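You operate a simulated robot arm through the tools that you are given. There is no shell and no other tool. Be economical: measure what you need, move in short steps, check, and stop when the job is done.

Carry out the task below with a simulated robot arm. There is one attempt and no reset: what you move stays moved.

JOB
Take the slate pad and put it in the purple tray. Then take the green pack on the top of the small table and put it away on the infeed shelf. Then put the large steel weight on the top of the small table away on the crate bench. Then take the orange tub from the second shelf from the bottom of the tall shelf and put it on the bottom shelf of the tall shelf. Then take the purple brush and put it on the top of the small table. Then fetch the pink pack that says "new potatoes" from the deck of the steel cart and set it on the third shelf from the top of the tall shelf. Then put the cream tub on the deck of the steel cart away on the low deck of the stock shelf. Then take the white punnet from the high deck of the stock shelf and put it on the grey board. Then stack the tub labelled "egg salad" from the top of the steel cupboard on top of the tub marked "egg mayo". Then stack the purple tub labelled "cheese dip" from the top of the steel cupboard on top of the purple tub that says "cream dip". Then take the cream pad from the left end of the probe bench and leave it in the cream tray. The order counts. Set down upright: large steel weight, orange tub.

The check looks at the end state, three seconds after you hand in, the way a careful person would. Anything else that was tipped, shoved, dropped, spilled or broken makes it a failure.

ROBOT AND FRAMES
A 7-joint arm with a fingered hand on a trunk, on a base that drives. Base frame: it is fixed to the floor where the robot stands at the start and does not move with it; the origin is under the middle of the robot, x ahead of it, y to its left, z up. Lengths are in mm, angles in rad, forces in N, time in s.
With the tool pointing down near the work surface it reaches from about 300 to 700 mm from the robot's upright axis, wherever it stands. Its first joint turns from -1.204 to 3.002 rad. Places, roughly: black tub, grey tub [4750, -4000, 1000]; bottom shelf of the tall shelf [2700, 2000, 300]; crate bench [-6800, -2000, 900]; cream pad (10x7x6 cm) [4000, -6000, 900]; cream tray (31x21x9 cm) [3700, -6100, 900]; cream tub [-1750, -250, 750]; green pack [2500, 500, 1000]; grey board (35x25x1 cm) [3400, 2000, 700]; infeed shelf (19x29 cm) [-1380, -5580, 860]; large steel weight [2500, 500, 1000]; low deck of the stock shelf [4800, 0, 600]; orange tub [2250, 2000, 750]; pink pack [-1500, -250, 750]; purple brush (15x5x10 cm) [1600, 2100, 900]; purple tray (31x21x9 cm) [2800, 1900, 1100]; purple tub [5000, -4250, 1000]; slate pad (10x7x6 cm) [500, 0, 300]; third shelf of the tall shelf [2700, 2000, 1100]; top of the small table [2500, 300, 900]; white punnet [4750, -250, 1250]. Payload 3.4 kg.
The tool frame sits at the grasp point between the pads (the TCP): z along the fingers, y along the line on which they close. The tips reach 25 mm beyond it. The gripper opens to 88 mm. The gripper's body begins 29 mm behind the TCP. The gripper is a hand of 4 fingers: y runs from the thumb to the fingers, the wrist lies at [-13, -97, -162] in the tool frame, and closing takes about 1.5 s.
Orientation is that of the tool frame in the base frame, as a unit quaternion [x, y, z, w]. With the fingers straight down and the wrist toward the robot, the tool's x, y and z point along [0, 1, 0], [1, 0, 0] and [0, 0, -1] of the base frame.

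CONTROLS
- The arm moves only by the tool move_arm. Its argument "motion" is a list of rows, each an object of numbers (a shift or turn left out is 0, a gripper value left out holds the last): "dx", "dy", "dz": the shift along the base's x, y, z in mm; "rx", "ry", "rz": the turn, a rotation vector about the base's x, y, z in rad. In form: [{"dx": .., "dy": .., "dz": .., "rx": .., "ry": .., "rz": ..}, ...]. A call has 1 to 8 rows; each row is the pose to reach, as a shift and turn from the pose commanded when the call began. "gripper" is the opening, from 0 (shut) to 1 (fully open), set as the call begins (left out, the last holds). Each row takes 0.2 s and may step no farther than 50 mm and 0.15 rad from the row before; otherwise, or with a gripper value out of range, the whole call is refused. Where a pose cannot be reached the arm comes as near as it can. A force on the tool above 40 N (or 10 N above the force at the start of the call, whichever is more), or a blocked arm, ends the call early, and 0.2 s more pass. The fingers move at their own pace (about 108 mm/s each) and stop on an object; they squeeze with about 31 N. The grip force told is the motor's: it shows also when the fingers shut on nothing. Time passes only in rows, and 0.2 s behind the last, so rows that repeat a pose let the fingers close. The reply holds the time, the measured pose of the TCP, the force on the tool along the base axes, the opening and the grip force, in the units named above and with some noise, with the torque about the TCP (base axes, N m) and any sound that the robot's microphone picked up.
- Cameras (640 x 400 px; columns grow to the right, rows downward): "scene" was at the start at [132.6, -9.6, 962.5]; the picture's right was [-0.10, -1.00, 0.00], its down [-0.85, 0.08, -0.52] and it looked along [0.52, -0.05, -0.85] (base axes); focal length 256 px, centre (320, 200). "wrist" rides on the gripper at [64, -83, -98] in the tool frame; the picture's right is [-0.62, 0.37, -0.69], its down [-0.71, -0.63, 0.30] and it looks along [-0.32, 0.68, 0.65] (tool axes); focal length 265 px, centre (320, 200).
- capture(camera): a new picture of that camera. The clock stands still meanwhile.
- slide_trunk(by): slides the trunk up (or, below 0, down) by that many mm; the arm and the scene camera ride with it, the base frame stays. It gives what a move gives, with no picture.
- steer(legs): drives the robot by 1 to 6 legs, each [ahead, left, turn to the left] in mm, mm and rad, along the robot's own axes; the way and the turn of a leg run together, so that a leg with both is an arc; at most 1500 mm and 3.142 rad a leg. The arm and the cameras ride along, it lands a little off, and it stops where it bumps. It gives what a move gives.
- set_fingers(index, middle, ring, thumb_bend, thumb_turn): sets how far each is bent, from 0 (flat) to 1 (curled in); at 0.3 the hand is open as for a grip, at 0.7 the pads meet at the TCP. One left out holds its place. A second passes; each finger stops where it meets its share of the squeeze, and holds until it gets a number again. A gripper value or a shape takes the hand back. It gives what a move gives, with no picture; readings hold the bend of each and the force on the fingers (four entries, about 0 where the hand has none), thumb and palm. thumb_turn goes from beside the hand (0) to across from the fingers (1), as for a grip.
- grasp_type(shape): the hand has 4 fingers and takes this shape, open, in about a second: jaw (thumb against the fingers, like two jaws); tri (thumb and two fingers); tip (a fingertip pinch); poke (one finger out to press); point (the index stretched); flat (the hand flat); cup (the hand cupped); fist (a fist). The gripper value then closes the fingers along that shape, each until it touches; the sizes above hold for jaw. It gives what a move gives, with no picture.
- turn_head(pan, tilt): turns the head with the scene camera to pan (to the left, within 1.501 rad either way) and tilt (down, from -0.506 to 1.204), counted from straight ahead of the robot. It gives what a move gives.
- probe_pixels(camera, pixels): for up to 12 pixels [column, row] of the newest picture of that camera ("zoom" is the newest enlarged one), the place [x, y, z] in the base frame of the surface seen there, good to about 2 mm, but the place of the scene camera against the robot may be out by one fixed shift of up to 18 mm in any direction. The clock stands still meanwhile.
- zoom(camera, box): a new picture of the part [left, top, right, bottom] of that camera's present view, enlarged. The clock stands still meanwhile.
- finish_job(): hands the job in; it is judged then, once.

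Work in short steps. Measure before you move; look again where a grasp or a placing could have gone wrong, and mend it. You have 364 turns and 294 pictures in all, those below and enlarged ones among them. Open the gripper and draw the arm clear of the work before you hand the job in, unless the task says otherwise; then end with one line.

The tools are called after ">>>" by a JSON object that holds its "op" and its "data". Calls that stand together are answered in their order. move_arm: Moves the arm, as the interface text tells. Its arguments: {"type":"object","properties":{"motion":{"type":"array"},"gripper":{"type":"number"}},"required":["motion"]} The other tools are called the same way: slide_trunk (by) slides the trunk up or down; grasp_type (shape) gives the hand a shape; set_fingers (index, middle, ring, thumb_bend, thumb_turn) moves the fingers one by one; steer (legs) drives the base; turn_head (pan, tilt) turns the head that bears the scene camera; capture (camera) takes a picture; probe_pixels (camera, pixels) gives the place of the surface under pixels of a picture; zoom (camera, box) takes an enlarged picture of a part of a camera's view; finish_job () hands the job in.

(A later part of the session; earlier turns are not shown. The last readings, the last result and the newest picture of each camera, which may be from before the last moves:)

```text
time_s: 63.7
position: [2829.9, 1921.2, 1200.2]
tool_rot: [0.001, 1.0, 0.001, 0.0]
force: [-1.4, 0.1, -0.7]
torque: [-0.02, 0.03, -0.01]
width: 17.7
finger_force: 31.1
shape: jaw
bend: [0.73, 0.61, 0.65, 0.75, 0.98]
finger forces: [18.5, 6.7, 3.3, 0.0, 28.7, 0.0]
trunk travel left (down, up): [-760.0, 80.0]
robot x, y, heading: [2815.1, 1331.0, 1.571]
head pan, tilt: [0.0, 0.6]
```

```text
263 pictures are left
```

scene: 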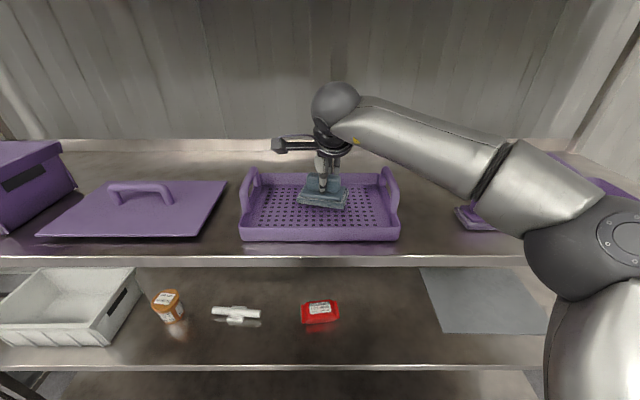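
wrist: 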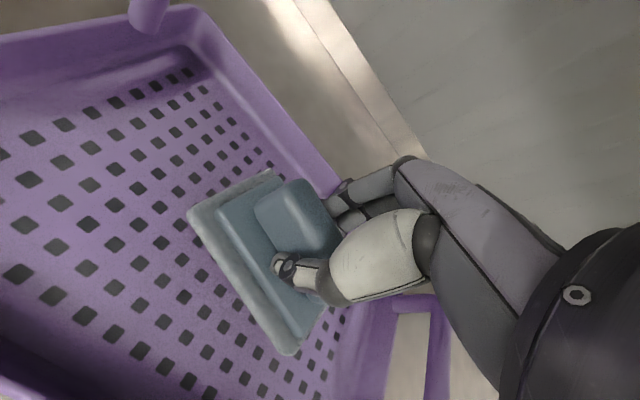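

Pad is centred over the tray. I lower until it touches and release.

>>> {"op": "move_arm", "data": {"motion": [{"dz": -12}, {"dz": -25}]}}

>>> {"op": "move_arm", "data": {"motion": [{}, {}, {}, {}, {}], "gripper": 1}}

>>> {"op": "move_arm", "data": {"motion": [{"dz": 45}, {"dz": 70}]}}

>>> {"op": "capture", "data": {"camera": "scene"}}

```text
time_s: 64.3
position: [2827.5, 1921.0, 1173.9]
tool_rot: [0.001, 1.0, 0.0, 0.0]
force: [-0.2, -0.7, -0.3]
torque: [-0.03, 0.01, 0.01]
width: 17.7
finger_force: 30.7
shape: jaw
bend: [0.73, 0.61, 0.65, 0.75, 0.98]
finger forces: [18.7, 6.8, 3.2, 0.0, 28.7, 0.0]
trunk travel left (down, up): [-760.0, 80.0]
robot x, y, heading: [2819.1, 1332.3, 1.572]
head pan, tilt: [0.0, 0.6]
```

```text
time_s: 65.5
position: [2827.8, 1920.4, 1174.5]
tool_rot: [0.0, 1.0, 0.0, 0.0]
force: [-0.5, 0.3, 0.0]
torque: [0.01, -0.01, -0.03]
width: 87.5
finger_force: 0.1
shape: jaw
bend: [0.3, 0.3, 0.3, 0.3, 0.98]
finger forces: [0.0, 0.0, 0.0, 0.0, 0.1, 0.0]
trunk travel left (down, up): [-760.0, 80.0]
robot x, y, heading: [2818.1, 1330.4, 1.572]
head pan, tilt: [0.0, 0.6]
```

```text
time_s: 66.1
position: [2828.4, 1920.8, 1245.1]
tool_rot: [0.0, 1.0, 0.0, 0.0]
force: [0.7, -0.1, 0.5]
torque: [0.01, -0.01, 0.03]
width: 87.6
finger_force: 0.0
shape: jaw
bend: [0.3, 0.3, 0.3, 0.3, 0.98]
finger forces: [0.0, 0.2, 0.0, 0.1, 0.0, 0.0]
trunk travel left (down, up): [-760.0, 80.0]
robot x, y, heading: [2818.0, 1335.1, 1.571]
head pan, tilt: [0.0, 0.6]
```

```text
262 pictures are left
```

scene: 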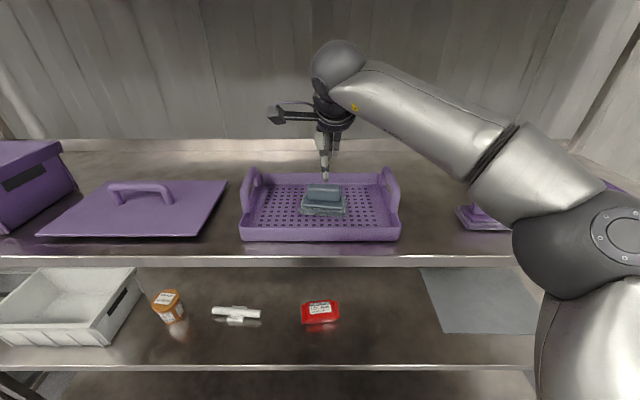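

Pad rests in the tray. I retract, back off, and turn toward the small table at [2500,300].

>>> {"op": "move_arm", "data": {"motion": [{"dy": -50}, {"dy": -100}, {"dy": -150}, {"dy": -200}, {"dy": -245}]}}

>>> {"op": "steer", "data": {"legs": [[-250, 0, 0], [0, 0, -1.5708], [0, 0, -1.5708]]}}

>>> {"op": "turn_head", "data": {"pan": 0.0, "tilt": 0.6}}

>>> {"op": "capture", "data": {"camera": "scene"}}

```text
time_s: 67.3
position: [2830.0, 1672.4, 1245.8]
tool_rot: [0.001, 1.0, 0.001, 0.0]
force: [-0.3, -0.2, -0.2]
torque: [0.02, 0.02, -0.01]
width: 87.9
finger_force: 0.1
shape: jaw
bend: [0.3, 0.3, 0.3, 0.3, 0.98]
finger forces: [0.0, 0.1, 0.1, 0.0, 0.1, 0.1]
trunk travel left (down, up): [-760.0, 80.0]
robot x, y, heading: [2815.2, 1328.8, 1.57]
head pan, tilt: [0.0, 0.6]
```

```text
time_s: 76.8
position: [2808.4, 740.2, 1246.2]
tool_rot: [1.0, 0.005, -0.001, 0.0]
force: [-0.5, 0.1, 0.9]
torque: [0.01, -0.02, -0.01]
width: 87.4
finger_force: 0.0
shape: jaw
bend: [0.3, 0.3, 0.3, 0.3, 0.98]
finger forces: [0.1, 0.1, 0.0, 0.0, 0.0, 0.0]
trunk travel left (down, up): [-760.0, 80.0]
robot x, y, heading: [2816.4, 1082.0, -1.558]
head pan, tilt: [0.0, 0.6]
```

```text
time_s: 77.4
position: [2810.3, 739.4, 1246.6]
tool_rot: [1.0, 0.004, -0.001, -0.001]
force: [0.1, 0.4, -0.1]
torque: [0.0, 0.01, -0.03]
width: 87.6
finger_force: 0.0
shape: jaw
bend: [0.3, 0.3, 0.3, 0.3, 0.98]
finger forces: [0.1, 0.1, 0.0, 0.0, 0.0, 0.0]
trunk travel left (down, up): [-760.0, 80.0]
robot x, y, heading: [2818.0, 1082.5, -1.562]
head pan, tilt: [0.0, 0.6]
```

```text
261 pictures are left
```

scene: 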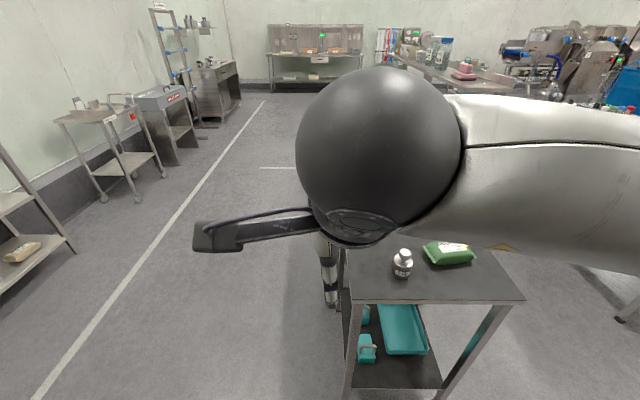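

The small table shows a weight (402,263) and the green pack (450,252). I probe them.

>>> {"op": "probe_pixels", "data": {"camera": "scene", "pixels": [[350, 298], [523, 298], [490, 250], [402, 255], [402, 275], [425, 245], [475, 262], [450, 245], [432, 262], [470, 240], [400, 290]]}}

>>> {"op": "zoom", "data": {"camera": "scene", "box": [340, 220, 540, 345]}}

```text
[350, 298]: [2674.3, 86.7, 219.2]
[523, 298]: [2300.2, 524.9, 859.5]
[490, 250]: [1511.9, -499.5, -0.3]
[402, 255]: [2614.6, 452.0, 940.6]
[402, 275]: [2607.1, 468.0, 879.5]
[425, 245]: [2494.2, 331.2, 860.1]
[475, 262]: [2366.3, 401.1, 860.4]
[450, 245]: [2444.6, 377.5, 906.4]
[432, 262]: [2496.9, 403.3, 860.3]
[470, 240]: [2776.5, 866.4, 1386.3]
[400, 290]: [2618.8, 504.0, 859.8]
```

```text
3.20 times, centred on (440, 282) of scene
```

zoom: 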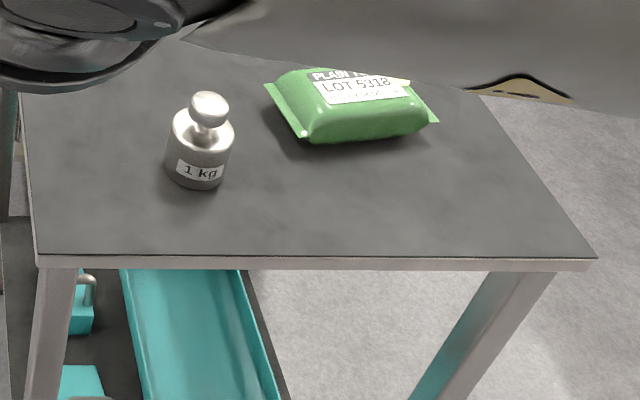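

Table top z≈860, pack around [2430,375]. I strafe to face the pack and lower the trunk, then look from above.

>>> {"op": "steer", "data": {"legs": [[100, -385, -0.01]]}}

>>> {"op": "slide_trunk", "data": {"by": -150}}

>>> {"op": "capture", "data": {"camera": "wrist"}}

>>> {"op": "capture", "data": {"camera": "scene"}}

```text
time_s: 79.9
position: [2419.2, 638.0, 1247.4]
tool_rot: [1.0, 0.0, 0.0, 0.0]
force: [-0.4, -0.3, -0.7]
torque: [0.0, 0.03, 0.0]
width: 87.8
finger_force: 0.1
shape: jaw
bend: [0.3, 0.3, 0.3, 0.3, 0.98]
finger forces: [0.0, 0.1, 0.0, 0.0, 0.0, 0.1]
trunk travel left (down, up): [-760.0, 80.0]
robot x, y, heading: [2427.9, 981.2, -1.572]
head pan, tilt: [0.0, 0.6]
```

```text
time_s: 81.6
position: [2419.1, 637.4, 1097.1]
tool_rot: [1.0, 0.0, 0.0, 0.0]
force: [-0.4, -0.4, -0.8]
torque: [0.0, -0.03, -0.02]
width: 87.6
finger_force: 0.0
shape: jaw
bend: [0.3, 0.3, 0.3, 0.3, 0.98]
finger forces: [0.0, 0.0, 0.0, 0.1, 0.0, 0.1]
trunk travel left (down, up): [-610.0, 230.0]
robot x, y, heading: [2427.9, 983.5, -1.57]
head pan, tilt: [0.0, 0.6]
```

```text
259 pictures are left
```

wrist: 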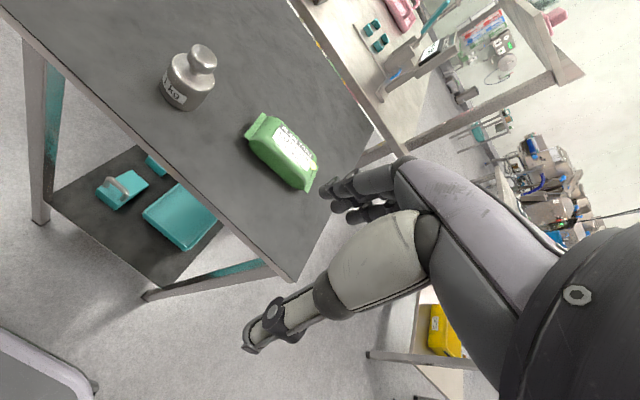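

```text
258 pictures are left
```

scene: 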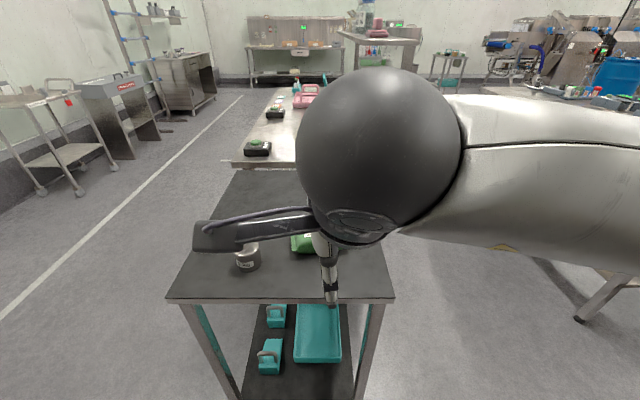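

I zoom into the pack from the wrist and probe.

>>> {"op": "zoom", "data": {"camera": "wrist", "box": [220, 90, 348, 210]}}

>>> {"op": "probe_pixels", "data": {"camera": "wrist", "pixels": [[263, 115], [246, 135], [316, 165], [305, 190], [283, 145], [295, 150], [270, 150], [255, 138], [292, 177], [275, 122], [312, 160]]}}

```text
3.33 times, centred on (284, 150) of wrist
```

zoom: 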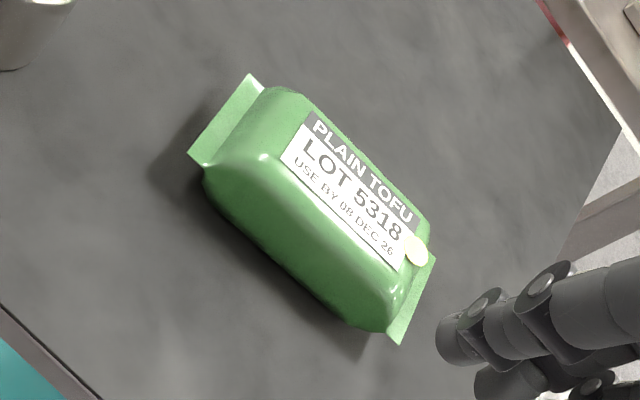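

```text
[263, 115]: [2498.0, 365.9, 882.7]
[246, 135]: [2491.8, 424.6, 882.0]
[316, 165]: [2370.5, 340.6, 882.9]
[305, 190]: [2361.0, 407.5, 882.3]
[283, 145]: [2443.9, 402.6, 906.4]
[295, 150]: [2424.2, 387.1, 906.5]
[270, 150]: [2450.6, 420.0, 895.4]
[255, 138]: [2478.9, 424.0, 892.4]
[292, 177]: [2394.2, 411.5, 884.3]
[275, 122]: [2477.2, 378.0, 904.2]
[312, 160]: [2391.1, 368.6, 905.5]
```

Pack: centre ≈ [2430,385], rotated 0.17 rad, top 906, width ≈65. I move above it with yaw +0.17.

>>> {"op": "move_arm", "data": {"motion": [{"dy": -45, "dz": -15, "rz": 0.06}, {"dx": 3, "dy": -90, "dz": -35, "rz": 0.12}, {"dx": 6, "dy": -135, "dz": -60, "rz": 0.17}, {"dx": 9, "dy": -180, "dz": -80, "rz": 0.17}, {"dx": 11, "dy": -220, "dz": -105, "rz": 0.17}, {"dx": 11, "dy": -252, "dz": -137, "rz": 0.17}]}}

>>> {"op": "capture", "data": {"camera": "wrist"}}

>>> {"op": "capture", "data": {"camera": "scene"}}

```text
refused: row 3 steps farther than a row can; nothing moved
```

```text
256 pictures are left
```

wrist: 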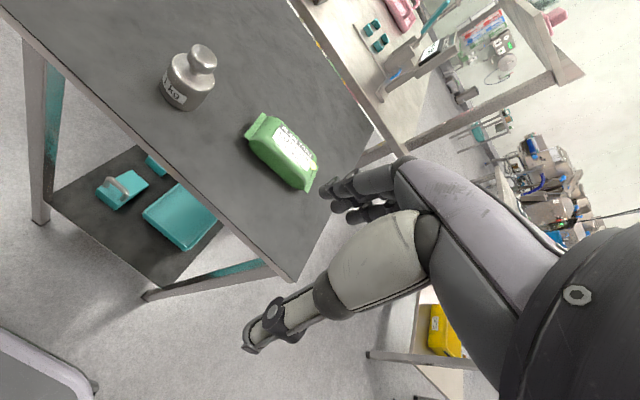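

```text
255 pictures are left
```

scene: 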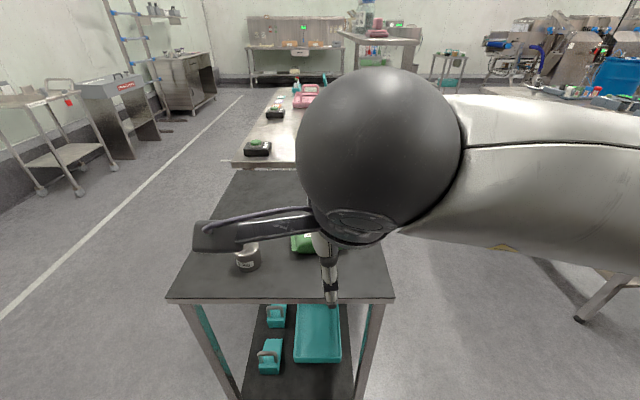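

A step was just over 50 mm; I resend with smaller steps.

>>> {"op": "move_arm", "data": {"motion": [{"dx": 2, "dy": -42, "dz": -18, "rz": 0.06}, {"dx": 4, "dy": -84, "dz": -36, "rz": 0.12}, {"dx": 6, "dy": -126, "dz": -54, "rz": 0.17}, {"dx": 9, "dy": -168, "dz": -72, "rz": 0.17}, {"dx": 11, "dy": -210, "dz": -95, "rz": 0.17}, {"dx": 11, "dy": -252, "dz": -118, "rz": 0.17}, {"dx": 11, "dy": -252, "dz": -145, "rz": 0.17}]}}

>>> {"op": "capture", "data": {"camera": "wrist"}}

>>> {"op": "capture", "data": {"camera": "scene"}}

```text
time_s: 83.2
position: [2428.9, 386.2, 949.0]
tool_rot: [0.996, 0.085, 0.0, 0.001]
force: [-0.9, 0.4, -0.1]
torque: [0.03, 0.01, 0.01]
width: 87.5
finger_force: 0.0
shape: jaw
bend: [0.3, 0.3, 0.3, 0.3, 0.98]
finger forces: [0.0, 0.0, 0.0, 0.0, 0.0, 0.0]
trunk travel left (down, up): [-610.0, 230.0]
robot x, y, heading: [2427.2, 979.6, -1.57]
head pan, tilt: [0.0, 0.6]
```

```text
254 pictures are left
```

wrist: 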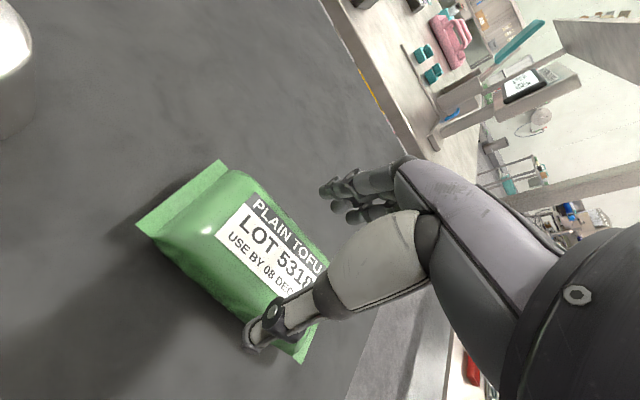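

```text
253 pictures are left
```

scene: 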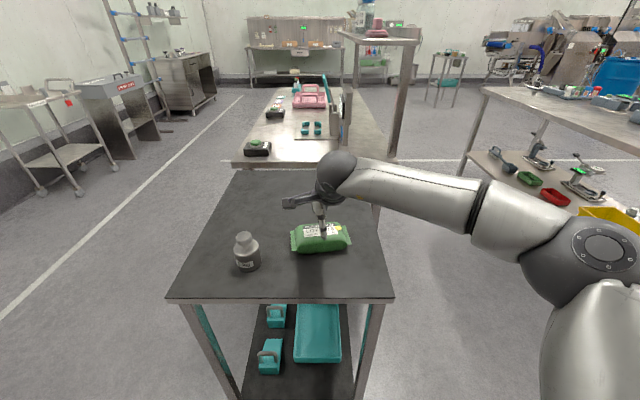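

Before descending I probe the pack's near and far body sides.

>>> {"op": "probe_pixels", "data": {"camera": "wrist", "pixels": [[200, 265], [230, 295], [250, 175], [290, 215], [320, 250], [240, 230], [215, 285], [165, 240], [220, 163], [137, 225]]}}

```text
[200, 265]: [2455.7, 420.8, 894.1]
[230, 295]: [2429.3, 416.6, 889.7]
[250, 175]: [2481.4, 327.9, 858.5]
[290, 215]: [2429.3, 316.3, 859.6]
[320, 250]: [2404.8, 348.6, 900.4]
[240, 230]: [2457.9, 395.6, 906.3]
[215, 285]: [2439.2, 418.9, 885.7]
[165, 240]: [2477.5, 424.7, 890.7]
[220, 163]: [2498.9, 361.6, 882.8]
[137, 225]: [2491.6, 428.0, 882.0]
```

Centred (418 near, ~350 far). Descend to z≈889 and close.

>>> {"op": "move_arm", "data": {"motion": [{"dy": -2, "dz": -40}, {"dy": -2, "dz": -60}]}}

>>> {"op": "move_arm", "data": {"motion": [{}, {}, {}, {}, {}, {}], "gripper": 0}}

>>> {"op": "move_arm", "data": {"motion": [{"dz": 40}, {"dz": 80}]}}

>>> {"op": "capture", "data": {"camera": "wrist"}}

```text
time_s: 83.8
position: [2430.1, 383.7, 889.7]
tool_rot: [0.996, 0.085, 0.0, 0.0]
force: [-0.5, -0.2, -0.8]
torque: [-0.01, 0.03, 0.03]
width: 87.5
finger_force: 0.0
shape: jaw
bend: [0.3, 0.3, 0.3, 0.3, 0.98]
finger forces: [0.0, 0.0, 0.0, 0.0, 0.0, 0.0]
trunk travel left (down, up): [-610.0, 230.0]
robot x, y, heading: [2429.2, 982.0, -1.574]
head pan, tilt: [0.0, 0.6]
```

```text
time_s: 85.2
position: [2429.9, 382.3, 888.9]
tool_rot: [0.996, 0.085, 0.0, 0.0]
force: [0.4, -0.7, -0.1]
torque: [0.01, 0.03, -0.01]
width: 57.7
finger_force: 31.0
shape: jaw
bend: [0.28, 0.39, 0.35, 0.59, 0.99]
finger forces: [18.1, 8.8, 4.0, 0.1, 31.3, 0.1]
trunk travel left (down, up): [-610.0, 230.0]
robot x, y, heading: [2429.7, 981.8, -1.572]
head pan, tilt: [0.0, 0.6]
```

```text
time_s: 85.8
position: [2428.5, 383.8, 971.9]
tool_rot: [0.996, 0.086, 0.0, -0.001]
force: [-0.1, 0.3, -3.7]
torque: [0.02, 0.0, -0.02]
width: 57.6
finger_force: 30.9
shape: jaw
bend: [0.28, 0.39, 0.35, 0.6, 0.99]
finger forces: [18.2, 8.7, 4.0, 0.0, 31.4, 0.0]
trunk travel left (down, up): [-610.0, 230.0]
robot x, y, heading: [2430.1, 983.0, -1.568]
head pan, tilt: [0.0, 0.6]
```

```text
252 pictures are left
```

wrist: 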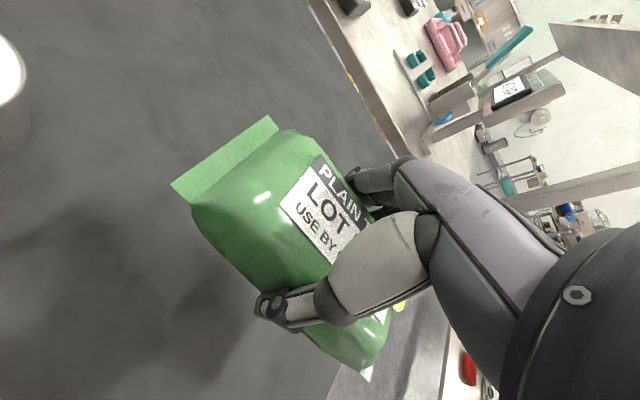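

Held firmly. I retract over the table and straighten the yaw, then back away and turn to survey the route to the infeed shelf.

>>> {"op": "move_arm", "data": {"motion": [{"dz": 45, "dy": 10}, {"dz": 90, "dy": 20}, {"dz": 110, "dy": 60}, {"dz": 110, "dy": 105}, {"dz": 110, "dy": 150, "rz": -0.06}, {"dz": 110, "dy": 195, "rz": -0.12}, {"dz": 110, "dy": 240, "rz": -0.17}]}}

>>> {"op": "slide_trunk", "data": {"by": 150}}

>>> {"op": "turn_head", "data": {"pan": -1.2, "tilt": 0.3}}

>>> {"op": "capture", "data": {"camera": "scene"}}

>>> {"op": "turn_head", "data": {"pan": 0.6, "tilt": 0.3}}

>>> {"op": "capture", "data": {"camera": "scene"}}

```text
time_s: 87.4
position: [2428.0, 624.0, 1082.0]
tool_rot: [1.0, 0.001, 0.0, 0.001]
force: [-0.6, 0.2, -4.1]
torque: [0.04, 0.02, -0.03]
width: 57.1
finger_force: 31.0
shape: jaw
bend: [0.28, 0.39, 0.35, 0.6, 0.99]
finger forces: [18.4, 8.6, 4.0, 0.0, 31.6, 0.0]
trunk travel left (down, up): [-610.0, 230.0]
robot x, y, heading: [2430.2, 982.9, -1.568]
head pan, tilt: [0.0, 0.6]
```

```text
time_s: 89.2
position: [2429.6, 621.4, 1231.0]
tool_rot: [1.0, 0.0, -0.001, 0.0]
force: [0.6, -0.1, -3.9]
torque: [0.01, -0.03, -0.04]
width: 57.1
finger_force: 31.0
shape: jaw
bend: [0.28, 0.39, 0.35, 0.6, 0.99]
finger forces: [18.3, 8.7, 4.1, 0.0, 31.7, 0.0]
trunk travel left (down, up): [-760.0, 80.0]
robot x, y, heading: [2429.8, 984.5, -1.575]
head pan, tilt: [0.0, 0.6]
```

```text
time_s: 90.6
position: [2430.4, 620.6, 1231.1]
tool_rot: [1.0, 0.0, 0.0, 0.0]
force: [0.2, -0.1, -4.2]
torque: [0.03, 0.0, -0.02]
width: 57.2
finger_force: 31.3
shape: jaw
bend: [0.28, 0.39, 0.35, 0.6, 0.99]
finger forces: [18.4, 8.6, 4.0, 0.1, 31.5, 0.0]
trunk travel left (down, up): [-760.0, 80.0]
robot x, y, heading: [2429.2, 979.5, -1.574]
head pan, tilt: [-1.201, 0.3]
```

```text
251 pictures are left
```

scene: 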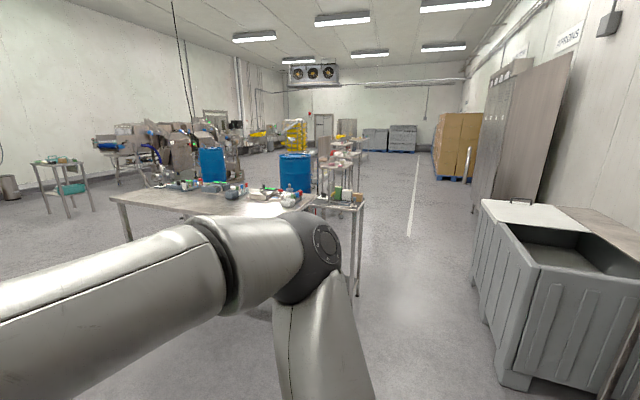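

```text
time_s: 92.4
position: [2428.7, 621.3, 1231.5]
tool_rot: [1.0, 0.0, 0.0, 0.0]
force: [0.2, -0.1, -3.8]
torque: [-0.03, 0.0, -0.01]
width: 57.3
finger_force: 30.5
shape: jaw
bend: [0.28, 0.39, 0.35, 0.6, 0.99]
finger forces: [18.5, 8.6, 4.0, 0.1, 31.7, 0.0]
trunk travel left (down, up): [-760.0, 80.0]
robot x, y, heading: [2433.4, 982.7, -1.571]
head pan, tilt: [0.6, 0.3]
```

```text
250 pictures are left
```

scene: 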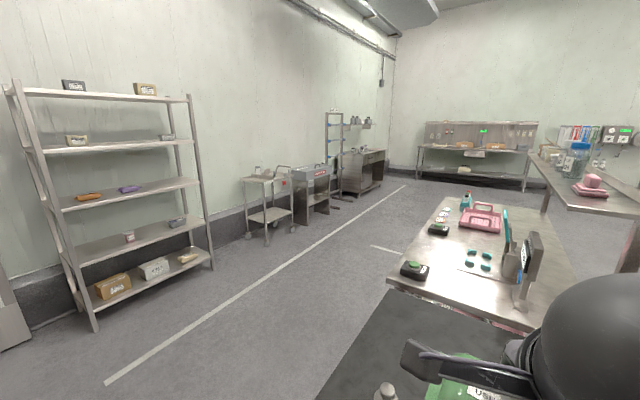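

I look down the aisle between the benches and probe floor points for a map.

>>> {"op": "turn_head", "data": {"pan": -0.65, "tilt": 0.2}}

>>> {"op": "capture", "data": {"camera": "scene"}}

```text
time_s: 93.8
position: [2428.1, 621.3, 1230.6]
tool_rot: [1.0, 0.0, 0.0, -0.001]
force: [-0.7, 0.0, -3.8]
torque: [-0.01, 0.03, -0.01]
width: 57.1
finger_force: 31.1
shape: jaw
bend: [0.28, 0.39, 0.35, 0.6, 0.99]
finger forces: [18.4, 8.7, 4.0, 0.0, 31.6, 0.0]
trunk travel left (down, up): [-760.0, 80.0]
robot x, y, heading: [2426.9, 976.4, -1.565]
head pan, tilt: [-0.649, 0.201]
```

```text
249 pictures are left
```

scene: 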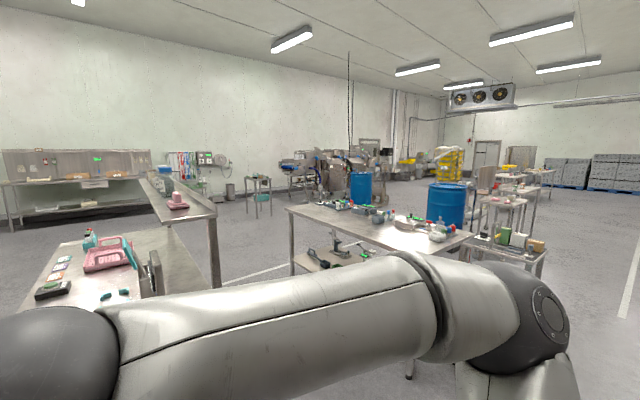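

>>> {"op": "probe_pixels", "data": {"camera": "scene", "pixels": [[240, 275], [292, 272], [215, 210], [287, 210], [258, 213], [360, 190], [445, 205], [230, 195], [320, 195], [350, 158], [115, 290], [410, 375]]}}

>>> {"op": "zoom", "data": {"camera": "scene", "box": [240, 120, 480, 270]}}

```text
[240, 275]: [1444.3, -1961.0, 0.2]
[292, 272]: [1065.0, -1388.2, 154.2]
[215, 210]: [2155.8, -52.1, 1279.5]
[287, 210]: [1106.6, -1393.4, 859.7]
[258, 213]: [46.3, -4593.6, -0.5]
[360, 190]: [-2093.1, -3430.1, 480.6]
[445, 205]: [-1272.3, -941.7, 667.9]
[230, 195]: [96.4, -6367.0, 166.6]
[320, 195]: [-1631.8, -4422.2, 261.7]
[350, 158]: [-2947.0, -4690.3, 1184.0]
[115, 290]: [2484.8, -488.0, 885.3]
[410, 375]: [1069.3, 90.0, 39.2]
```

```text
2.67 times, centred on (360, 195) of scene
```

zoom: 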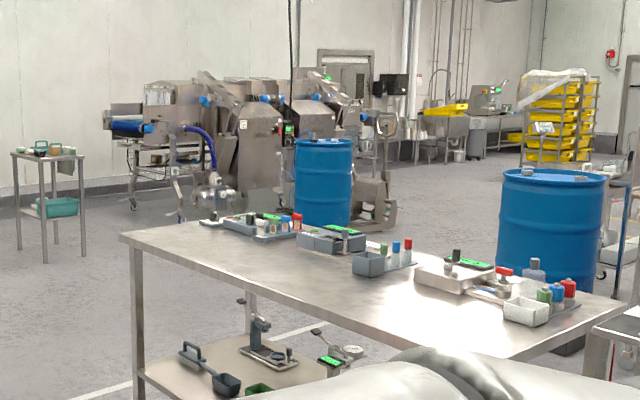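

Bench 1 spans x 404–1106, y 115…−1390; the second bench starts at x≈2155. I drive down the aisle at x≈1650 to y≈−2500, then look toward the machine.

>>> {"op": "steer", "data": {"legs": [[0, -780, 0], [1500, 0, 0], [1500, 0, 0], [500, 0, 0]]}}

>>> {"op": "turn_head", "data": {"pan": -0.7, "tilt": 0.3}}

>>> {"op": "capture", "data": {"camera": "scene"}}

```text
time_s: 114.6
position: [1606.1, -2871.7, 1231.1]
tool_rot: [1.0, -0.007, 0.0, 0.0]
force: [0.2, 0.0, -4.0]
torque: [-0.01, 0.03, -0.04]
width: 57.2
finger_force: 31.3
shape: jaw
bend: [0.28, 0.39, 0.35, 0.6, 0.99]
finger forces: [18.4, 8.6, 4.0, 0.0, 31.5, 0.1]
trunk travel left (down, up): [-760.0, 80.0]
robot x, y, heading: [1614.7, -2510.4, -1.585]
head pan, tilt: [-0.649, 0.201]
```

```text
time_s: 115.2
position: [1606.3, -2872.6, 1230.5]
tool_rot: [1.0, -0.007, 0.0, 0.0]
force: [0.1, -0.3, -4.4]
torque: [-0.01, 0.01, -0.01]
width: 57.2
finger_force: 31.3
shape: jaw
bend: [0.28, 0.39, 0.35, 0.6, 0.99]
finger forces: [18.4, 8.7, 3.9, 0.0, 31.5, 0.0]
trunk travel left (down, up): [-760.0, 80.0]
robot x, y, heading: [1614.2, -2515.3, -1.587]
head pan, tilt: [-0.7, 0.3]
```

```text
247 pictures are left
```

scene: 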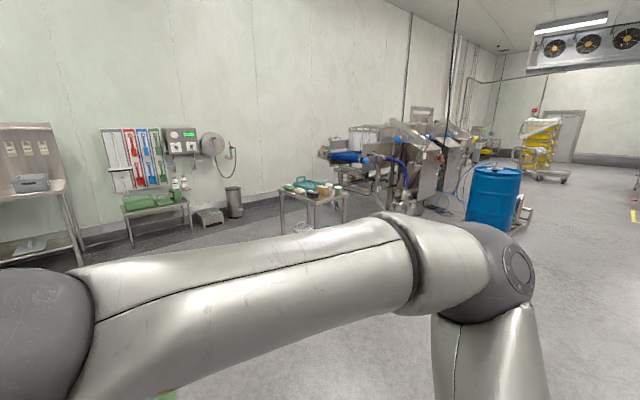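

I zoom at the machine infeed area and probe nearby things.

>>> {"op": "zoom", "data": {"camera": "scene", "box": [270, 110, 470, 235]}}

>>> {"op": "probe_pixels", "data": {"camera": "zoom", "pixels": [[190, 125], [230, 140], [330, 190], [40, 250], [240, 250], [60, 275], [235, 275], [300, 140], [400, 300], [210, 155], [480, 300]]}}

```text
3.20 times, centred on (370, 172) of scene
```

zoom: 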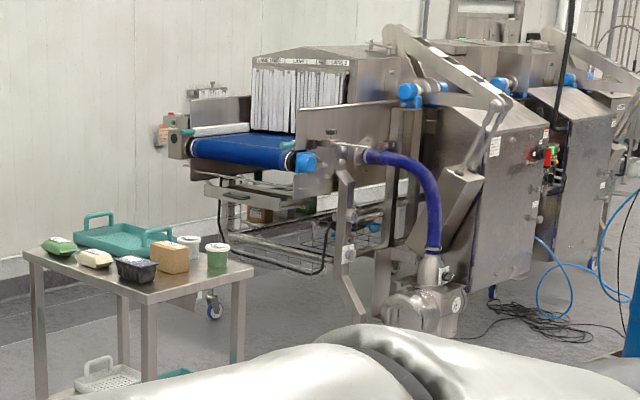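

```text
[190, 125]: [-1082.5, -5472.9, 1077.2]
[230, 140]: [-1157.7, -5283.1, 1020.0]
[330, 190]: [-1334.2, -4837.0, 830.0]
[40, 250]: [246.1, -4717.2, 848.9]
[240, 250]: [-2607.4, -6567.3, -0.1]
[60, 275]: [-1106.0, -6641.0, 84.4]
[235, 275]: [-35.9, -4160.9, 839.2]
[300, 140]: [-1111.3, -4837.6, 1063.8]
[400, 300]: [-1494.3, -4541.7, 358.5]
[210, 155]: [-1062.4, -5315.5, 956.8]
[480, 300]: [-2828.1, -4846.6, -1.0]
```

I drive to about [900,−5300], clear of the stool-table, turn to face −x, and look at the infeed.

>>> {"op": "steer", "data": {"legs": [[1400, -350, 0], [1400, -350, 0], [0, 0, -1.56]]}}

>>> {"op": "turn_head", "data": {"pan": 0.1, "tilt": 0.3}}

>>> {"op": "capture", "data": {"camera": "scene"}}

```text
time_s: 132.8
position: [482.1, -5247.9, 1231.1]
tool_rot: [-0.7, 0.714, 0.0, 0.0]
force: [0.0, -0.7, -3.4]
torque: [-0.02, -0.01, -0.01]
width: 56.7
finger_force: 31.4
shape: jaw
bend: [0.28, 0.4, 0.35, 0.6, 0.99]
finger forces: [18.1, 8.5, 3.8, 0.0, 30.7, 0.1]
trunk travel left (down, up): [-760.0, 80.0]
robot x, y, heading: [838.8, -5257.7, 3.122]
head pan, tilt: [-0.7, 0.3]
```

```text
time_s: 133.9
position: [481.0, -5249.2, 1230.5]
tool_rot: [-0.701, 0.713, 0.0, 0.0]
force: [-0.1, 0.4, -4.2]
torque: [-0.02, 0.02, -0.04]
width: 56.7
finger_force: 31.0
shape: jaw
bend: [0.28, 0.4, 0.35, 0.6, 0.99]
finger forces: [18.1, 8.4, 3.8, 0.0, 31.0, 0.1]
trunk travel left (down, up): [-760.0, 80.0]
robot x, y, heading: [841.2, -5253.3, 3.121]
head pan, tilt: [0.099, 0.3]
```

```text
245 pictures are left
```

scene: 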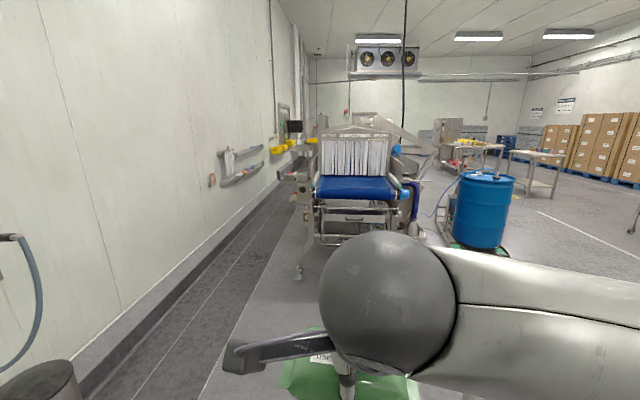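

I zoom at the conveyor to find the infeed shelf.

>>> {"op": "zoom", "data": {"camera": "scene", "box": [270, 140, 430, 240]}}

>>> {"op": "probe_pixels", "data": {"camera": "zoom", "pixels": [[120, 130], [110, 160], [130, 190], [330, 190], [340, 310], [340, 270], [180, 260], [60, 140], [120, 330], [500, 330], [330, 330], [130, 240]]}}

```text
4.00 times, centred on (350, 190) of scene
```

zoom: 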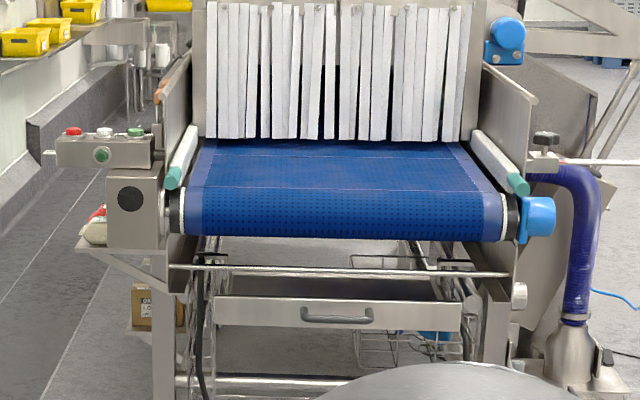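

```text
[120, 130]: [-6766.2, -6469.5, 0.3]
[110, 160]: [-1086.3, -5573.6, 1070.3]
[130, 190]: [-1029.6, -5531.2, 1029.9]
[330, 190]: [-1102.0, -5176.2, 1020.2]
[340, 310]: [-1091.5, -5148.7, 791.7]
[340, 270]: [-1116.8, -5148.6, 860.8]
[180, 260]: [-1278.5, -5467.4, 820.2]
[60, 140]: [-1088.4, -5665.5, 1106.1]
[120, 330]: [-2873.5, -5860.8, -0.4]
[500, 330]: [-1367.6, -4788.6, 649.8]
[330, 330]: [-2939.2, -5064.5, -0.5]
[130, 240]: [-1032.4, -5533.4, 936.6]
```

The infeed shelf is the bracket shelf on the machine's south (wall) side, below the control box, with another pack on it. I drive to its side along y≈−5800 and look.

>>> {"op": "steer", "data": {"legs": [[0, -560, 0.015], [1250, 0, 0]]}}

>>> {"op": "turn_head", "data": {"pan": -0.1, "tilt": 0.4}}

>>> {"op": "capture", "data": {"camera": "scene"}}

```text
time_s: 139.8
position: [125.1, -4708.6, 1231.1]
tool_rot: [0.723, -0.691, -0.001, 0.0]
force: [0.1, 0.5, -3.6]
torque: [0.02, 0.02, -0.01]
width: 56.6
finger_force: 30.8
shape: jaw
bend: [0.28, 0.4, 0.35, 0.6, 0.98]
finger forces: [18.3, 8.4, 3.8, 0.1, 31.5, 0.0]
trunk travel left (down, up): [-760.0, 80.0]
robot x, y, heading: [485.4, -4697.8, -3.1]
head pan, tilt: [0.099, 0.3]
stopped in leg 2: the robot was blocked; the commanded pose is now the measured one
```

```text
time_s: 140.5
position: [123.0, -4708.8, 1230.5]
tool_rot: [0.722, -0.692, -0.001, -0.001]
force: [0.4, -1.2, -4.3]
torque: [0.0, 0.04, 0.01]
width: 56.4
finger_force: 30.9
shape: jaw
bend: [0.28, 0.4, 0.35, 0.6, 0.98]
finger forces: [18.4, 8.4, 4.0, 0.1, 31.4, 0.1]
trunk travel left (down, up): [-760.0, 80.0]
robot x, y, heading: [485.2, -4696.8, -3.103]
head pan, tilt: [-0.099, 0.4]
```

```text
243 pictures are left
```

scene: 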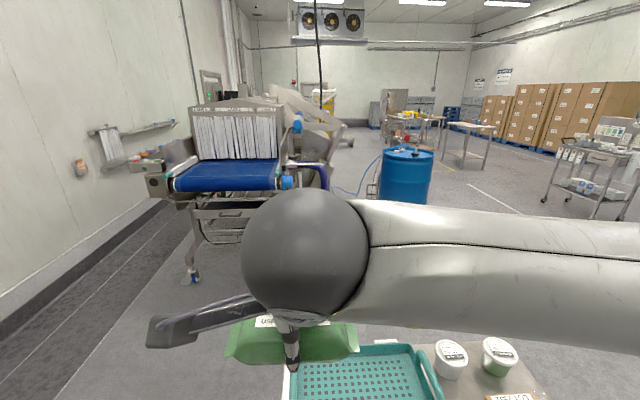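

I made a sign error (left is −y here) and the base bumped the stool-table. I back off and check that nothing there moved.

>>> {"op": "steer", "data": {"legs": [[-350, 0, 0]]}}

>>> {"op": "turn_head", "data": {"pan": -0.2, "tilt": 0.7}}

>>> {"op": "capture", "data": {"camera": "scene"}}

```text
time_s: 142.8
position: [477.5, -4694.0, 1231.9]
tool_rot: [0.723, -0.691, 0.0, 0.001]
force: [0.3, -0.1, -4.6]
torque: [-0.03, -0.01, -0.01]
width: 56.8
finger_force: 30.9
shape: jaw
bend: [0.28, 0.4, 0.35, 0.6, 0.98]
finger forces: [18.4, 8.4, 3.9, 0.0, 31.4, 0.0]
trunk travel left (down, up): [-760.0, 80.0]
robot x, y, heading: [836.9, -4678.6, -3.104]
head pan, tilt: [-0.099, 0.4]
```

```text
time_s: 143.6
position: [477.9, -4694.1, 1230.8]
tool_rot: [0.722, -0.692, -0.001, -0.001]
force: [-0.8, -0.3, -4.2]
torque: [0.0, 0.01, 0.03]
width: 56.8
finger_force: 30.7
shape: jaw
bend: [0.28, 0.4, 0.35, 0.6, 0.98]
finger forces: [18.3, 8.4, 3.9, 0.0, 31.3, 0.1]
trunk travel left (down, up): [-760.0, 80.0]
robot x, y, heading: [836.2, -4680.1, -3.103]
head pan, tilt: [-0.201, 0.7]
```

```text
242 pictures are left
```

scene: 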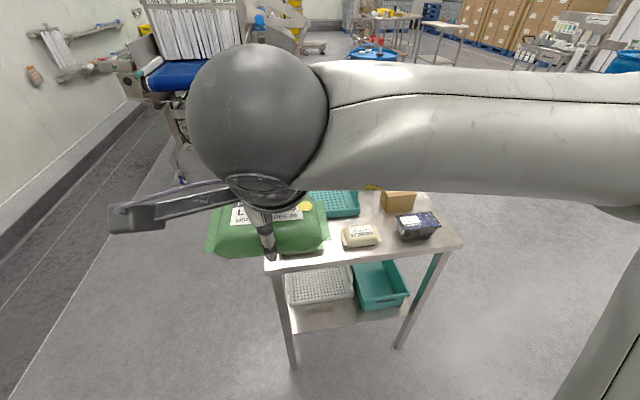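

All items stand as before. I check the corner position against the earlier reading [246,−4717].

>>> {"op": "probe_pixels", "data": {"camera": "scene", "pixels": [[268, 264], [460, 243], [290, 360], [360, 236], [395, 203], [417, 230]]}}

```text
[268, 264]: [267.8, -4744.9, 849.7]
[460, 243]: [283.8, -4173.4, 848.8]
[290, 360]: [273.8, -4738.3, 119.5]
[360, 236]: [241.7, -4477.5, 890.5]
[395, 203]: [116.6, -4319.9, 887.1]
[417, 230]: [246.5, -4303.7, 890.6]
```

The table is where it was. Now the correct way: left +1100 to y≈−5780, then ahead.

>>> {"op": "steer", "data": {"legs": [[0, 1110, -0.038], [1200, 0, 0]]}}

>>> {"op": "turn_head", "data": {"pan": -0.1, "tilt": 0.4}}

>>> {"op": "capture", "data": {"camera": "scene"}}

```text
time_s: 155.1
position: [-746.4, -5767.2, 1231.8]
tool_rot: [-0.705, 0.71, 0.001, 0.0]
force: [0.7, 0.7, -4.0]
torque: [-0.01, 0.01, -0.01]
width: 56.6
finger_force: 30.7
shape: jaw
bend: [0.28, 0.4, 0.35, 0.6, 0.98]
finger forces: [18.3, 8.5, 3.9, 0.1, 31.2, 0.0]
trunk travel left (down, up): [-760.0, 80.0]
robot x, y, heading: [-383.8, -5769.5, 3.132]
head pan, tilt: [-0.201, 0.7]
```

```text
time_s: 155.9
position: [-747.3, -5767.0, 1231.2]
tool_rot: [-0.704, 0.71, 0.0, 0.0]
force: [0.4, 1.1, -3.4]
torque: [0.02, 0.04, 0.0]
width: 56.4
finger_force: 31.4
shape: jaw
bend: [0.28, 0.4, 0.35, 0.6, 0.98]
finger forces: [18.3, 8.4, 4.0, 0.1, 31.3, 0.0]
trunk travel left (down, up): [-760.0, 80.0]
robot x, y, heading: [-388.1, -5768.2, 3.13]
head pan, tilt: [-0.099, 0.4]
```

```text
241 pictures are left
```

scene: 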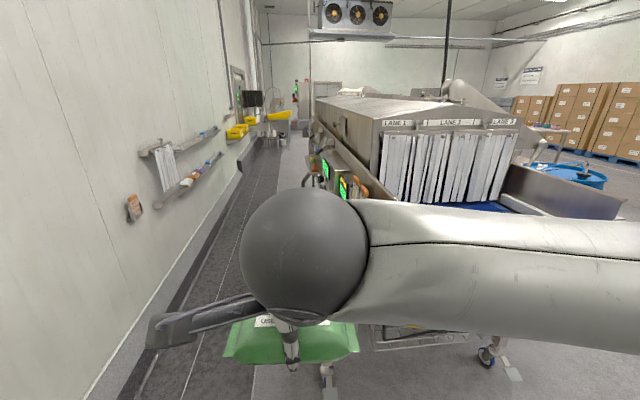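

I probe the wall and the machine's south side to see if there is room.

>>> {"op": "probe_pixels", "data": {"camera": "scene", "pixels": [[150, 300], [190, 280], [190, 180], [215, 155], [330, 170], [350, 185], [165, 360], [133, 210], [250, 130]]}}

>>> {"op": "turn_head", "data": {"pan": -0.35, "tilt": 0.75}}

>>> {"op": "capture", "data": {"camera": "scene"}}

>>> {"op": "capture", "data": {"camera": "wrist"}}

```text
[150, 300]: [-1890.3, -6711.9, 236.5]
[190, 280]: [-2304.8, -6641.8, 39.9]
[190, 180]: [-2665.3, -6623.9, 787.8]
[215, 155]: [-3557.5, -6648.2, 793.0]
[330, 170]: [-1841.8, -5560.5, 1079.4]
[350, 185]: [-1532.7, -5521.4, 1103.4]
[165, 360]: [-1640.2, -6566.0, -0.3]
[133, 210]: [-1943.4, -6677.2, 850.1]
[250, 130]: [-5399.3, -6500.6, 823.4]
```

```text
time_s: 156.7
position: [-746.5, -5767.8, 1232.5]
tool_rot: [-0.704, 0.71, 0.001, 0.0]
force: [0.7, -0.2, -3.3]
torque: [-0.02, 0.04, -0.01]
width: 56.7
finger_force: 31.3
shape: jaw
bend: [0.28, 0.4, 0.35, 0.6, 0.98]
finger forces: [18.3, 8.4, 3.9, 0.1, 31.3, 0.0]
trunk travel left (down, up): [-760.0, 80.0]
robot x, y, heading: [-387.7, -5771.9, 3.13]
head pan, tilt: [-0.351, 0.75]
```

```text
240 pictures are left
```

scene: 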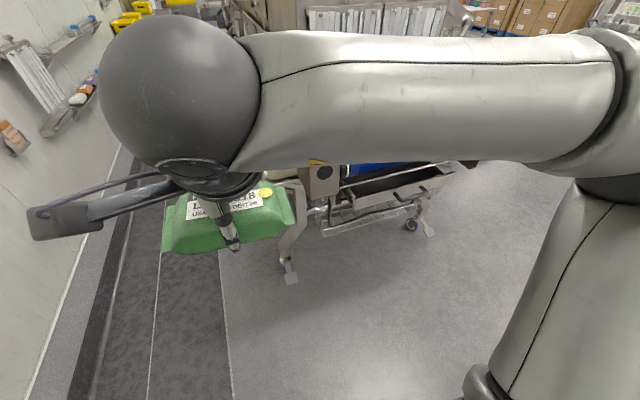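

```text
239 pictures are left
```

wrist: 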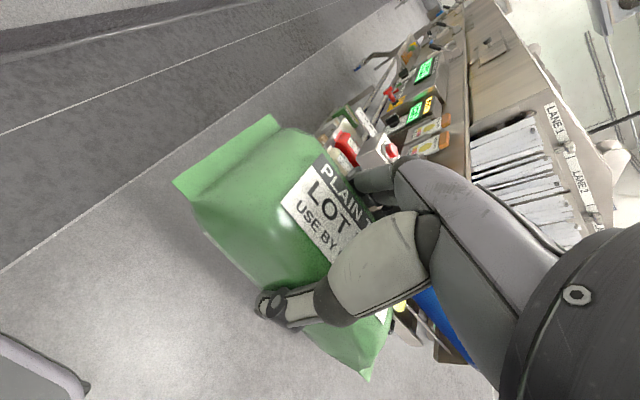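

There is ~0.95 m between shelf and wall curb. I drive to [−1380,−6200] and turn to face the machine (+y).

>>> {"op": "steer", "data": {"legs": [[0, 430, 0.01], [985, 0, 0], [0, 0, -1.5708]]}}

>>> {"op": "turn_head", "data": {"pan": 0.0, "tilt": 0.7}}

>>> {"op": "capture", "data": {"camera": "scene"}}

>>> {"op": "capture", "data": {"camera": "wrist"}}

```text
time_s: 168.0
position: [-1384.1, -5849.6, 1231.6]
tool_rot: [0.009, 1.0, 0.0, 0.001]
force: [-0.3, -0.6, -3.9]
torque: [0.03, 0.01, -0.03]
width: 56.3
finger_force: 31.3
shape: jaw
bend: [0.28, 0.4, 0.36, 0.6, 0.99]
finger forces: [17.8, 8.1, 3.7, 0.0, 30.5, 0.0]
trunk travel left (down, up): [-760.0, 80.0]
robot x, y, heading: [-1392.4, -6210.5, 1.552]
head pan, tilt: [-0.351, 0.75]
```

```text
time_s: 168.9
position: [-1383.7, -5848.7, 1231.7]
tool_rot: [0.009, 1.0, 0.0, 0.001]
force: [0.8, 0.1, -4.9]
torque: [0.0, 0.0, -0.01]
width: 56.3
finger_force: 30.6
shape: jaw
bend: [0.28, 0.4, 0.36, 0.6, 0.99]
finger forces: [17.9, 8.2, 3.8, 0.1, 30.6, 0.0]
trunk travel left (down, up): [-760.0, 80.0]
robot x, y, heading: [-1390.5, -6208.8, 1.55]
head pan, tilt: [0.0, 0.7]
```

```text
238 pictures are left
```

scene: 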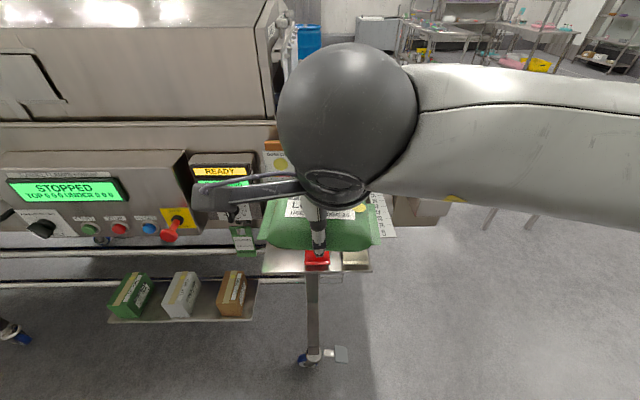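

```text
237 pictures are left
```

wrist: 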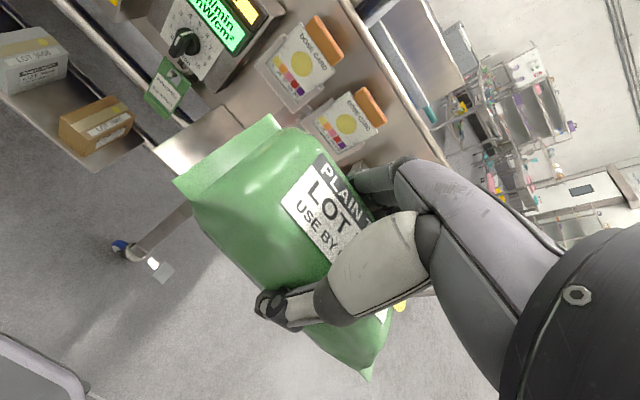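

The infeed shelf is at (262–370, 250–272) with a red and a cream pack, hidden by the hand. I strafe 280 mm left to see it fully.

>>> {"op": "steer", "data": {"legs": [[0, 280, 0.02]]}}

>>> {"op": "turn_head", "data": {"pan": -0.45, "tilt": 0.75}}

>>> {"op": "capture", "data": {"camera": "scene"}}

```text
time_s: 170.8
position: [-1668.8, -5847.2, 1231.5]
tool_rot: [-0.002, 1.0, 0.0, 0.001]
force: [0.1, -0.6, -4.2]
torque: [-0.01, 0.01, -0.01]
width: 56.2
finger_force: 31.3
shape: jaw
bend: [0.28, 0.4, 0.36, 0.6, 0.99]
finger forces: [17.8, 8.2, 3.7, 0.1, 30.5, 0.0]
trunk travel left (down, up): [-760.0, 80.0]
robot x, y, heading: [-1669.2, -6209.3, 1.57]
head pan, tilt: [0.0, 0.7]
```

```text
time_s: 171.7
position: [-1666.2, -5847.0, 1231.5]
tool_rot: [-0.001, 1.0, -0.001, 0.001]
force: [0.2, 0.2, -4.1]
torque: [-0.01, 0.02, -0.01]
width: 56.4
finger_force: 31.0
shape: jaw
bend: [0.28, 0.4, 0.36, 0.6, 0.99]
finger forces: [18.0, 8.2, 3.7, 0.0, 30.7, 0.0]
trunk travel left (down, up): [-760.0, 80.0]
robot x, y, heading: [-1670.3, -6204.1, 1.568]
head pan, tilt: [-0.45, 0.75]
```

```text
236 pictures are left
```

scene: 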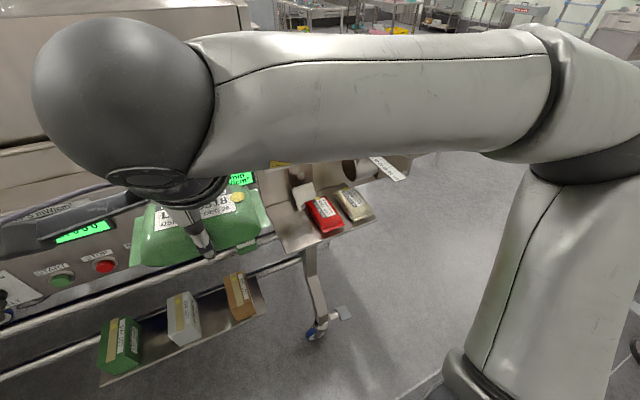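

I zoom on the shelf and probe.

>>> {"op": "zoom", "data": {"camera": "scene", "box": [230, 150, 420, 270]}}

>>> {"op": "probe_pixels", "data": {"camera": "zoom", "pixels": [[195, 345], [490, 235], [120, 220], [160, 280], [300, 225], [330, 285], [420, 190], [450, 210], [230, 150], [260, 240], [480, 90], [170, 220]]}}

```text
3.33 times, centred on (325, 210) of scene
```

zoom: 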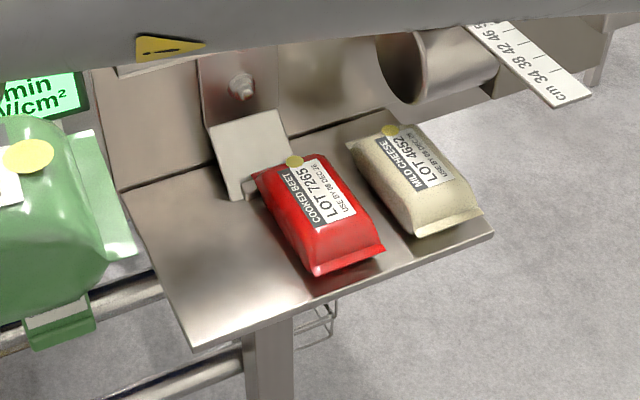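

```text
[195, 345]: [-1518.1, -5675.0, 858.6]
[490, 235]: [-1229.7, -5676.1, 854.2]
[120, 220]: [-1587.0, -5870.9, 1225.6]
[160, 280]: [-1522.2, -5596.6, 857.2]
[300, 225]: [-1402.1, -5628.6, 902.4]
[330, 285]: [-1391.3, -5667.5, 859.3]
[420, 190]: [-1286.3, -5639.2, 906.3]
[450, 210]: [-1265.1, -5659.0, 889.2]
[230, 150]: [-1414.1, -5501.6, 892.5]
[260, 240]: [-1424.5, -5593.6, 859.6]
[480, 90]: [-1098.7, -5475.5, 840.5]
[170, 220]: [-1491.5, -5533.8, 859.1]
```

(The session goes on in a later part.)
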